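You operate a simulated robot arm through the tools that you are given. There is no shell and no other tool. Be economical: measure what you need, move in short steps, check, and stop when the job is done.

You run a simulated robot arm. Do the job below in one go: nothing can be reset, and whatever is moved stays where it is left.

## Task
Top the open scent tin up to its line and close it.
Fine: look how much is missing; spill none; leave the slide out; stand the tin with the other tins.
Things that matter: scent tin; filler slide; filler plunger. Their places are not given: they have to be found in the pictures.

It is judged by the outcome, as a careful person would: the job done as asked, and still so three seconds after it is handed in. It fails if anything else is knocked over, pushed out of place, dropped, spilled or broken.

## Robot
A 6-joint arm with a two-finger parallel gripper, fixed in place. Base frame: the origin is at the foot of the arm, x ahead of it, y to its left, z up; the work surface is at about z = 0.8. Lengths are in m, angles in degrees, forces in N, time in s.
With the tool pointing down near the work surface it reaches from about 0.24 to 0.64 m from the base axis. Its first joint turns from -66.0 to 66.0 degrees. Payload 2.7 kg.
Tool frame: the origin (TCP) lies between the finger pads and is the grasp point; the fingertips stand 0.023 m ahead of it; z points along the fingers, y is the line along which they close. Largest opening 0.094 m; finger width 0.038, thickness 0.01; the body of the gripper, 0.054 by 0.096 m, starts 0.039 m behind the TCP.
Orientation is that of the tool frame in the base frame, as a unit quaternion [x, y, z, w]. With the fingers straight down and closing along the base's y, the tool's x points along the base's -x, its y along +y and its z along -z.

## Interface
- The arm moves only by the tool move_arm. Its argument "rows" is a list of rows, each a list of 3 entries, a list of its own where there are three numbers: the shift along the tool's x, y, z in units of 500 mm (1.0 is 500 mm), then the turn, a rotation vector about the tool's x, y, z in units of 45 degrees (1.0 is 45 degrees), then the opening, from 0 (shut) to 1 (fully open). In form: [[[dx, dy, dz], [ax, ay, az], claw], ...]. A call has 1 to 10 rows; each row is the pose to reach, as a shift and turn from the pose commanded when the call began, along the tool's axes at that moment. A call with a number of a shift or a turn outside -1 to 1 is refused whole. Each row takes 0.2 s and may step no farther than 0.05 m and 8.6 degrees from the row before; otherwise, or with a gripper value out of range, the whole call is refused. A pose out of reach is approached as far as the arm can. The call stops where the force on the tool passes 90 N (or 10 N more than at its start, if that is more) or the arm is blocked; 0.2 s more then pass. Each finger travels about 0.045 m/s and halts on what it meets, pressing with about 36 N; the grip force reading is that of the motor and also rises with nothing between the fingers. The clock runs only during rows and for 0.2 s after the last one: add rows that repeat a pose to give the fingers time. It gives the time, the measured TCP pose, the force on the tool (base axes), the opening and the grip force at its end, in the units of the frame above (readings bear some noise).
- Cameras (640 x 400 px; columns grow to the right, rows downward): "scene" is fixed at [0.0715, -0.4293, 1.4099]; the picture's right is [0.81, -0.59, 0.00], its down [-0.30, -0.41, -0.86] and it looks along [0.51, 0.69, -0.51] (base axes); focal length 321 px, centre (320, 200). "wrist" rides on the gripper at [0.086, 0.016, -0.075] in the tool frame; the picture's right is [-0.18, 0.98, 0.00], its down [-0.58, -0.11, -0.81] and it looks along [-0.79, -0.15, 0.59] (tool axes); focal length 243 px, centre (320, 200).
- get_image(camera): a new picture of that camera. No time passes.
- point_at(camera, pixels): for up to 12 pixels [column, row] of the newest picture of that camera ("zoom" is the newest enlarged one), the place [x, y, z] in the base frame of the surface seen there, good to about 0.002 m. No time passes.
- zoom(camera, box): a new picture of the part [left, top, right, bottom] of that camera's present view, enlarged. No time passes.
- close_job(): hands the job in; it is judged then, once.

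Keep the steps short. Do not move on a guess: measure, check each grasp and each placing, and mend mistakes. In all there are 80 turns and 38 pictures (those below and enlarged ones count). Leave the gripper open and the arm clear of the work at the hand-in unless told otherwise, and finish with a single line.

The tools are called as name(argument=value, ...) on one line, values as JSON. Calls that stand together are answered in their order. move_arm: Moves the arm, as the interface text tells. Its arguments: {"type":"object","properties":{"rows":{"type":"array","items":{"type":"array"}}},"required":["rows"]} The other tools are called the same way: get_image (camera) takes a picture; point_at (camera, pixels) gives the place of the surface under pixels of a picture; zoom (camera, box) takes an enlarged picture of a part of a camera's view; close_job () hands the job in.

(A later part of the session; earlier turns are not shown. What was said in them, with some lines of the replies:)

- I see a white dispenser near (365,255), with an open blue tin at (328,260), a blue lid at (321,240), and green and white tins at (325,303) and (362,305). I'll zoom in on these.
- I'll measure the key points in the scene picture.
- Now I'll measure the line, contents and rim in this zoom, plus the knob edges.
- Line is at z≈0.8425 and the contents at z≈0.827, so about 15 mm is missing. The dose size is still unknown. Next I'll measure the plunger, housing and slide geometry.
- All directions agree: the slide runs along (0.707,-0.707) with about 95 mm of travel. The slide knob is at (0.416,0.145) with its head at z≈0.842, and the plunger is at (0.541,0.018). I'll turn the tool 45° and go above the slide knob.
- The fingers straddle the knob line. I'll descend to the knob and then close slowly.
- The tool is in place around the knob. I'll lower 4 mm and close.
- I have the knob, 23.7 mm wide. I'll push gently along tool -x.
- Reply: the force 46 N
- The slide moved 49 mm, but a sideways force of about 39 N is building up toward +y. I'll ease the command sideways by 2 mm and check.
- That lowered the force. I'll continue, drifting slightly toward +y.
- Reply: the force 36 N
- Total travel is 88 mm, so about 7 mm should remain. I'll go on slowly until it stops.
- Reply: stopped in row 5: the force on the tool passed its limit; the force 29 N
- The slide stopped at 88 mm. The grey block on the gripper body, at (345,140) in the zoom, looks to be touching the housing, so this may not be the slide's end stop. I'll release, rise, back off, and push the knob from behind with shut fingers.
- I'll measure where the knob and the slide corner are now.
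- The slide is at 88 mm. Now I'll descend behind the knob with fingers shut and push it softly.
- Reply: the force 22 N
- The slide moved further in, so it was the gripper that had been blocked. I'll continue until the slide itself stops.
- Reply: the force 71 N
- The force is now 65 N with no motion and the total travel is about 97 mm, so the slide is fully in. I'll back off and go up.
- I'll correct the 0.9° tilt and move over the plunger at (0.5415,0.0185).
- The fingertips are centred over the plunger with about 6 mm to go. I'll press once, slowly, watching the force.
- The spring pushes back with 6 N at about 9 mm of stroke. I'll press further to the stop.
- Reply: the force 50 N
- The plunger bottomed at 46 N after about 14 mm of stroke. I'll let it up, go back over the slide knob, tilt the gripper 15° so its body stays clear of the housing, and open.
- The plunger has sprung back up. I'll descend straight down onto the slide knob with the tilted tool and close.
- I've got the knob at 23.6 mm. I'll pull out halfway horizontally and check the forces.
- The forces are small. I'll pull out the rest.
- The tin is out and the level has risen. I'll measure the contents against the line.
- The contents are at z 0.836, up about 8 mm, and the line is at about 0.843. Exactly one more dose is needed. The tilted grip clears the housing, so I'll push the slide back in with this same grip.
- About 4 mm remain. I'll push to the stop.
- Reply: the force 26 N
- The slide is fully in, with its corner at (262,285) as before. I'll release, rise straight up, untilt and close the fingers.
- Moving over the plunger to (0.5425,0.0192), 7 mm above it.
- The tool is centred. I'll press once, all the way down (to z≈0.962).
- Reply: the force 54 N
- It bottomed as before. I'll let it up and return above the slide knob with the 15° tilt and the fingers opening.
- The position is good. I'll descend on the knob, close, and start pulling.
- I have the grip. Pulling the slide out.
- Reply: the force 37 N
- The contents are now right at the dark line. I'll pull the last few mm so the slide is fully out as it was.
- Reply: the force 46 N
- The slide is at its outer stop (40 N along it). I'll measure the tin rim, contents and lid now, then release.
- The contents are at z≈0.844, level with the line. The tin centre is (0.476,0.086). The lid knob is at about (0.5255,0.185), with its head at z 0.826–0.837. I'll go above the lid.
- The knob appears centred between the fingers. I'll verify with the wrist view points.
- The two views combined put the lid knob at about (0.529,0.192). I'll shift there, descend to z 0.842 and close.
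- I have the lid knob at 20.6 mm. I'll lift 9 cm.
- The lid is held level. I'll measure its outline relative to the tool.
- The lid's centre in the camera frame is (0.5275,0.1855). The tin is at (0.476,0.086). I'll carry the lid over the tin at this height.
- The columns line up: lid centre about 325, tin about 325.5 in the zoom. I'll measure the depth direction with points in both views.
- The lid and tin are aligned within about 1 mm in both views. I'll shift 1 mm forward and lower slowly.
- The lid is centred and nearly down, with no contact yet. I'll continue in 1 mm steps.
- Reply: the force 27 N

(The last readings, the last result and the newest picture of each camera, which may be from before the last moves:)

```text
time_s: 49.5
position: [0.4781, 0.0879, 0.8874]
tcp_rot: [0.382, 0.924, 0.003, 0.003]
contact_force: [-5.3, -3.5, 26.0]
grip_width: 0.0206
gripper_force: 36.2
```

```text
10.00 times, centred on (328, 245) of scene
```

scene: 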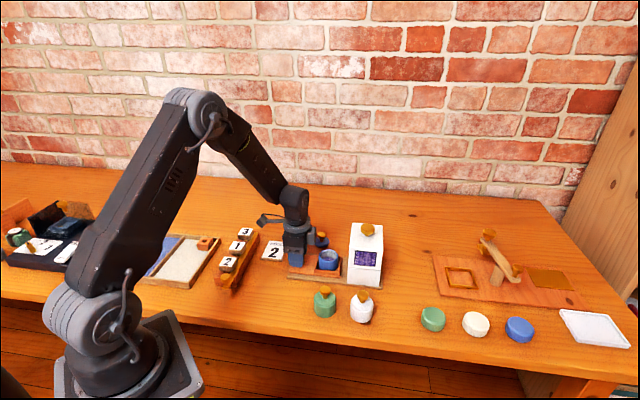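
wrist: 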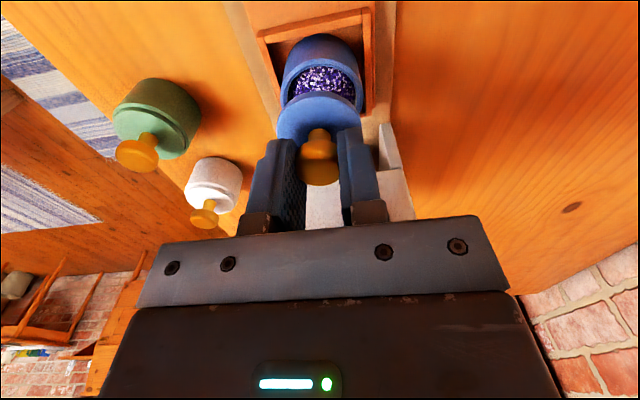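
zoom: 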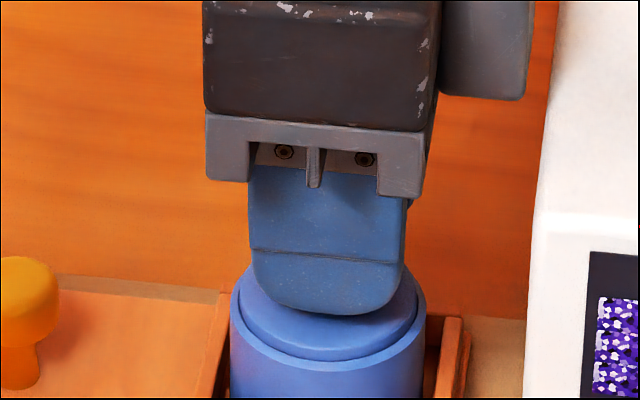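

There is 26 N of contact. I'll check the lid height and levelness against the rim.

point_at(camera="zoom", pixels=[[325, 330], [325, 345], [250, 300], [410, 300], [325, 352], [325, 366], [235, 300], [420, 300]])

point_at(camera="scene", pixels=[[325, 303], [362, 311], [325, 287], [362.8, 291.5]])

```text
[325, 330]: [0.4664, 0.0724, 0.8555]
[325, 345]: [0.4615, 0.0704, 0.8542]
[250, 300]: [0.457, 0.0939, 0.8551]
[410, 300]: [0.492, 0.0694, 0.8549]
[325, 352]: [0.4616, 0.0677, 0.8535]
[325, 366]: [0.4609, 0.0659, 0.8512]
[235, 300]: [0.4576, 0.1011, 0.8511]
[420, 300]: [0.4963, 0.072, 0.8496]
```

```text
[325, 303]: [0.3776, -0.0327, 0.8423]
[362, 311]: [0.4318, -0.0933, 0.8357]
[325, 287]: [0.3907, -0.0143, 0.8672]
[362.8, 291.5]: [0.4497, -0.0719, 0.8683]
```

The lid top is level at z≈0.855 all round, so it is seated on the rim. I'll ease the pressure, release and rise.

move_arm(rows=[[[0, 0, -0.003], [0, 0, 0], 0.2], [[0, 0, -0.003], [0, 0, 0], 0.4], [[0, 0, -0.003], [0, 0, 0], 0.5], [[0, 0, -0.003], [0, 0, 0], 0.5], [[0, 0, -0.04], [0, 0, 0], 0.6], [[0, 0, -0.1], [0, 0, 0], 1], [[0, 0, -0.1], [0, 0, 0], 1], [[0, 0, -0.1], [0, 0, 0], 1]])

get_image(camera="scene")

point_at(camera="scene", pixels=[[290, 303], [290, 290], [270, 300], [290, 320], [230, 290], [328, 244], [328, 251], [433, 318], [405, 300]])

```text
time_s: 51.2
position: [0.4779, 0.0855, 0.9306]
tcp_rot: [0.382, 0.924, 0.002, 0.0]
contact_force: [-0.1, 1.2, 0.7]
grip_width: 0.0938
gripper_force: 0.1
```

```text
7 pictures are left
```

scene: 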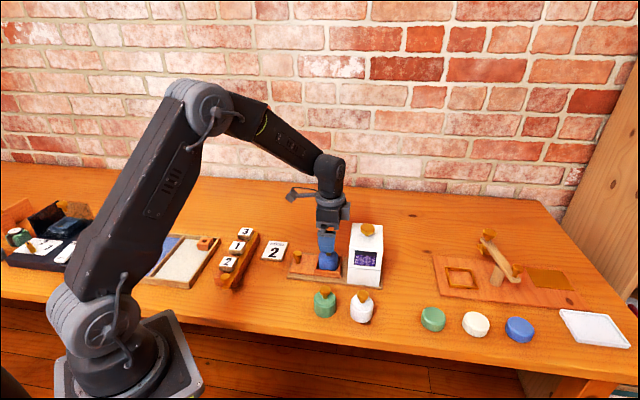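

```text
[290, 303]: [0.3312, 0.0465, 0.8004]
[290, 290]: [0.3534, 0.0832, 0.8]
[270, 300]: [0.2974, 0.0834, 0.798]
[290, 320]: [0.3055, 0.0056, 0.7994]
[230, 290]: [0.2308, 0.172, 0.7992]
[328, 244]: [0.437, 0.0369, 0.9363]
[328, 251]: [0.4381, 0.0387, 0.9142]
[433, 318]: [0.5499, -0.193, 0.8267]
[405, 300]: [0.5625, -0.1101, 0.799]
```

The lid sits on the tin, and the table at (290,303), about (0.332,0.05), is free, next to the green tin in the same row. I'll descend around the tin body with the gripper fully open, 4 mm back from the housing.

move_arm(rows=[[[0.008, 0, 0], [0, 0, 0], 1], [[0.008, 0, 0.05], [0, 0, 0], 1], [[0.008, 0, 0.1], [0, 0, 0], 1], [[0.008, 0, 0.14], [0, 0, 0], 1], [[0.008, 0, 0.157], [0, 0, 0], 1], [[0.008, 0, 0.157], [0, 0, 0], 1]])

zoom(camera="scene", box=[288, 215, 384, 275])

```text
time_s: 52.6
position: [0.4758, 0.0929, 0.8568]
tcp_rot: [0.383, 0.924, 0.001, 0.0]
contact_force: [0.4, -0.5, -0.2]
grip_width: 0.094
gripper_force: 0.0
```

```text
6.67 times, centred on (336, 245) of scene
```

zoom: 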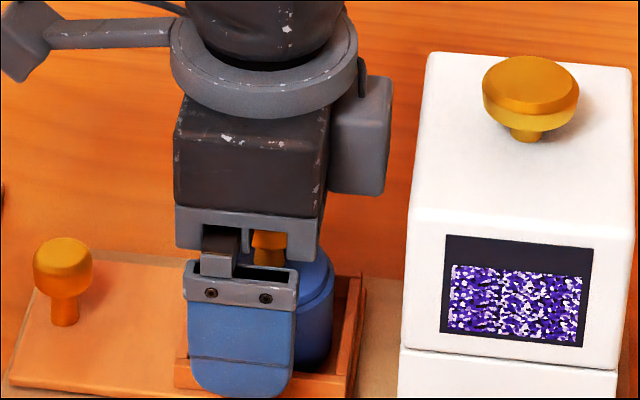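

No contact, and the body is clear of the housing. I'll move 2.5 mm forward and 3 mm down, then close on the tin.

move_arm(rows=[[[-0.005, 0, 0.007], [0, 0, 0], 1], [[-0.005, 0, 0.007], [0, 0, 0], 0.8], [[-0.005, 0, 0.007], [0, 0, 0], 0.65], [[-0.005, 0, 0.007], [0, 0, 0], 0.5], [[-0.005, 0, 0.007], [0, 0, 0], 0.4], [[-0.005, 0, 0.007], [0, 0, 0], 0.4], [[-0.005, 0, 0.007], [0, 0, 0], 0.4]])

```text
time_s: 54.2
position: [0.4767, 0.0896, 0.8525]
tcp_rot: [0.382, 0.924, 0.002, 0.0]
contact_force: [-0.7, -0.3, -0.1]
grip_width: 0.0515
gripper_force: 36.0
```

I'm gripping the tin at 51.5 mm with no net side force. I'll lift slowly by 6 cm.

move_arm(rows=[[[0, 0, -0.01], [0, 0, 0], 0.4], [[0, 0, -0.03], [0, 0, 0], 0.4], [[0, 0, -0.06], [0, 0, 0], 0.4], [[0, 0, -0.09], [0, 0, 0], 0.4], [[0, 0, -0.12], [0, 0, 0], 0.4], [[0, 0, -0.12], [0, 0, 0], 0.4]])

zoom(camera="scene", box=[272, 205, 400, 285])

```text
time_s: 55.6
position: [0.4753, 0.0888, 0.9136]
tcp_rot: [0.382, 0.924, 0.002, -0.001]
contact_force: [0.3, 0.5, -0.9]
grip_width: 0.0511
gripper_force: 36.4
```

```text
5.00 times, centred on (336, 245) of scene
```

zoom: 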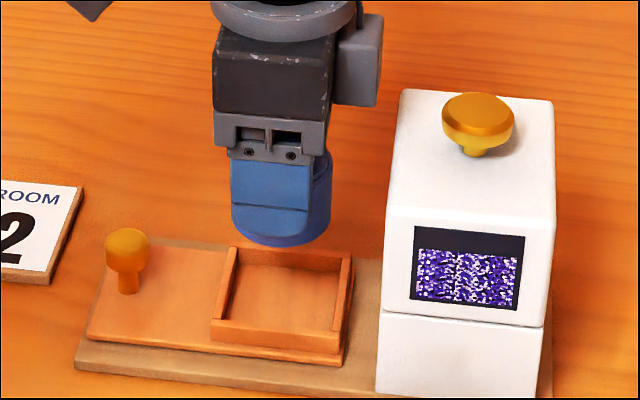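

The tin is held level. I'll carry it to the free place next to the green tin.

move_arm(rows=[[[0.015, -0.025, 0], [0, 0, 0], 0.4], [[0.04, -0.068, 0], [0, 0, 0], 0.4], [[0.07, -0.118, 0], [0, 0, 0], 0.4], [[0.1, -0.17, 0], [0, 0, 0], 0.4], [[0.13, -0.22, 0], [0, 0, 0], 0.4], [[0.1456, -0.247, 0], [0, 0, 0], 0.4], [[0.1506, -0.2547, 0], [0, 0, 0], 0.4], [[0.1506, -0.2547, 0.04], [0, 0, 0], 0.4], [[0.1506, -0.2547, 0.08], [0, 0, 0], 0.4], [[0.1506, -0.2547, 0.11], [0, 0, 0], 0.4]])

zoom(camera="scene", box=[250, 245, 378, 325])

```text
time_s: 57.9
position: [0.3343, 0.0493, 0.8566]
tcp_rot: [0.383, 0.924, 0.003, -0.001]
contact_force: [1.3, -0.3, -0.3]
grip_width: 0.0515
gripper_force: 35.9
```

```text
5.00 times, centred on (314, 285) of scene
```

zoom: 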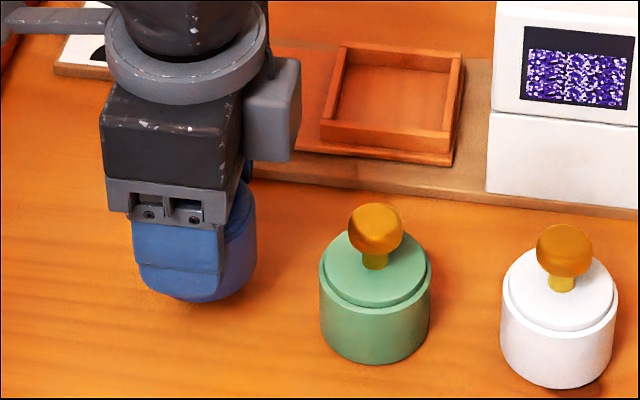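

It is in line with the other tins and evenly spaced. I'll lower in small steps until it touches.

move_arm(rows=[[[0, 0, 0.01], [0, 0, 0], 0.4], [[0, 0, 0.019], [0, 0, 0], 0.4], [[0, 0, 0.023], [0, 0, 0], 0.4], [[0, 0, 0.026], [0, 0, 0], 0.4], [[0, 0, 0.029], [0, 0, 0], 0.4], [[0, 0, 0.031], [0, 0, 0], 0.4]])

```text
time_s: 59.2
position: [0.3344, 0.0512, 0.8427]
tcp_rot: [0.382, 0.924, 0.002, -0.001]
contact_force: [0.3, -0.1, -0.3]
grip_width: 0.0509
gripper_force: 35.8
```

No contact yet at z 0.8427. I'll continue with 0.5–1 mm steps.

move_arm(rows=[[[0, 0, 0.002], [0, 0, 0], 0.4], [[0, 0, 0.004], [0, 0, 0], 0.4], [[0, 0, 0.005], [0, 0, 0], 0.4]])

```text
time_s: 60.0
position: [0.3336, 0.0524, 0.8384]
tcp_rot: [0.383, 0.924, 0.002, 0.0]
contact_force: [0.0, 0.3, -0.8]
grip_width: 0.0512
gripper_force: 35.5
```

move_arm(rows=[[[0, 0, 0.002], [0, 0, 0], 0.4], [[0, 0, 0.004], [0, 0, 0], 0.4], [[0, 0, 0.004], [0, 0, 0], 0.4]])

zoom(camera="scene", box=[250, 255, 346, 315])

```text
time_s: 60.9
position: [0.3332, 0.0531, 0.8384]
tcp_rot: [0.382, 0.924, 0.002, 0.0]
contact_force: [-4.9, -5.2, 33.9]
grip_width: 0.0516
gripper_force: 35.9
```

```text
6.67 times, centred on (298, 285) of scene
```

zoom: 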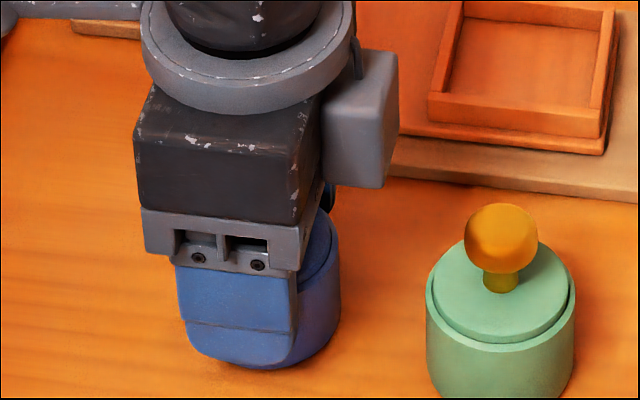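

The tin stands on the table (34 N). I'll relieve the pressure, open slowly and rise straight up.

move_arm(rows=[[[0, 0, -0.003], [0, 0, 0], 0.5], [[0, 0, -0.003], [0, 0, 0], 0.65], [[0, 0, -0.003], [0, 0, 0], 0.85], [[0, 0, -0.003], [0, 0, 0], 1], [[0, 0, -0.003], [0, 0, 0], 1], [[0, 0, -0.003], [0, 0, 0], 1], [[0, 0, -0.05], [0, 0, 0], 1], [[0, 0, -0.12], [0, 0, 0], 1], [[0, 0, -0.21], [0, 0, 0], 1], [[0, 0, -0.3], [0, 0, 0], 1]])

zoom(camera="scene", box=[250, 225, 410, 325])

```text
time_s: 63.0
position: [0.3337, 0.0537, 0.9892]
tcp_rot: [0.382, 0.924, 0.001, -0.001]
contact_force: [-0.5, 0.2, -0.1]
grip_width: 0.0939
gripper_force: 0.0
```

```text
4.00 times, centred on (330, 275) of scene
```

zoom: 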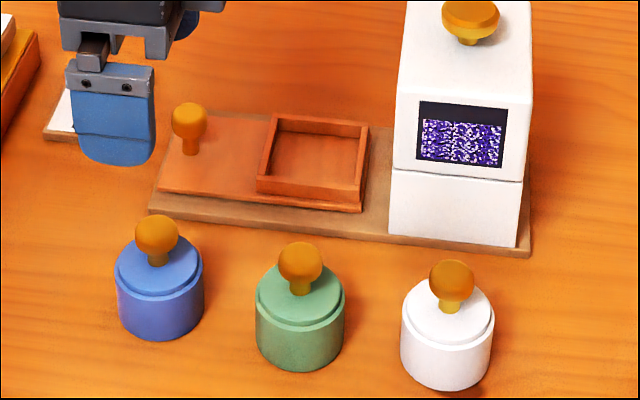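

The tin is closed and standing in row with the others. The slide is out and nothing was spilled. I'll raise the arm a bit more and then hand in.

move_arm(rows=[[[0, 0, -0.08], [0, 0, 0], 1], [[0, 0, -0.16], [0, 0, 0], 1], [[0, 0, -0.24], [0, 0, 0], 1], [[0, 0, -0.24], [0, 0, 0], 1]])

close_job()

```text
time_s: 64.0
position: [0.3332, 0.0496, 1.1091]
tcp_rot: [0.383, 0.924, 0.001, -0.001]
contact_force: [0.9, 0.5, -0.6]
grip_width: 0.094
gripper_force: 0.3
```

```text
The job is handed in.
```

The scent tin was filled to its line with two doses, closed with its lid, and stood in the row with the other tins; the slide is out, no spill is visible, and the gripper is open and clear.
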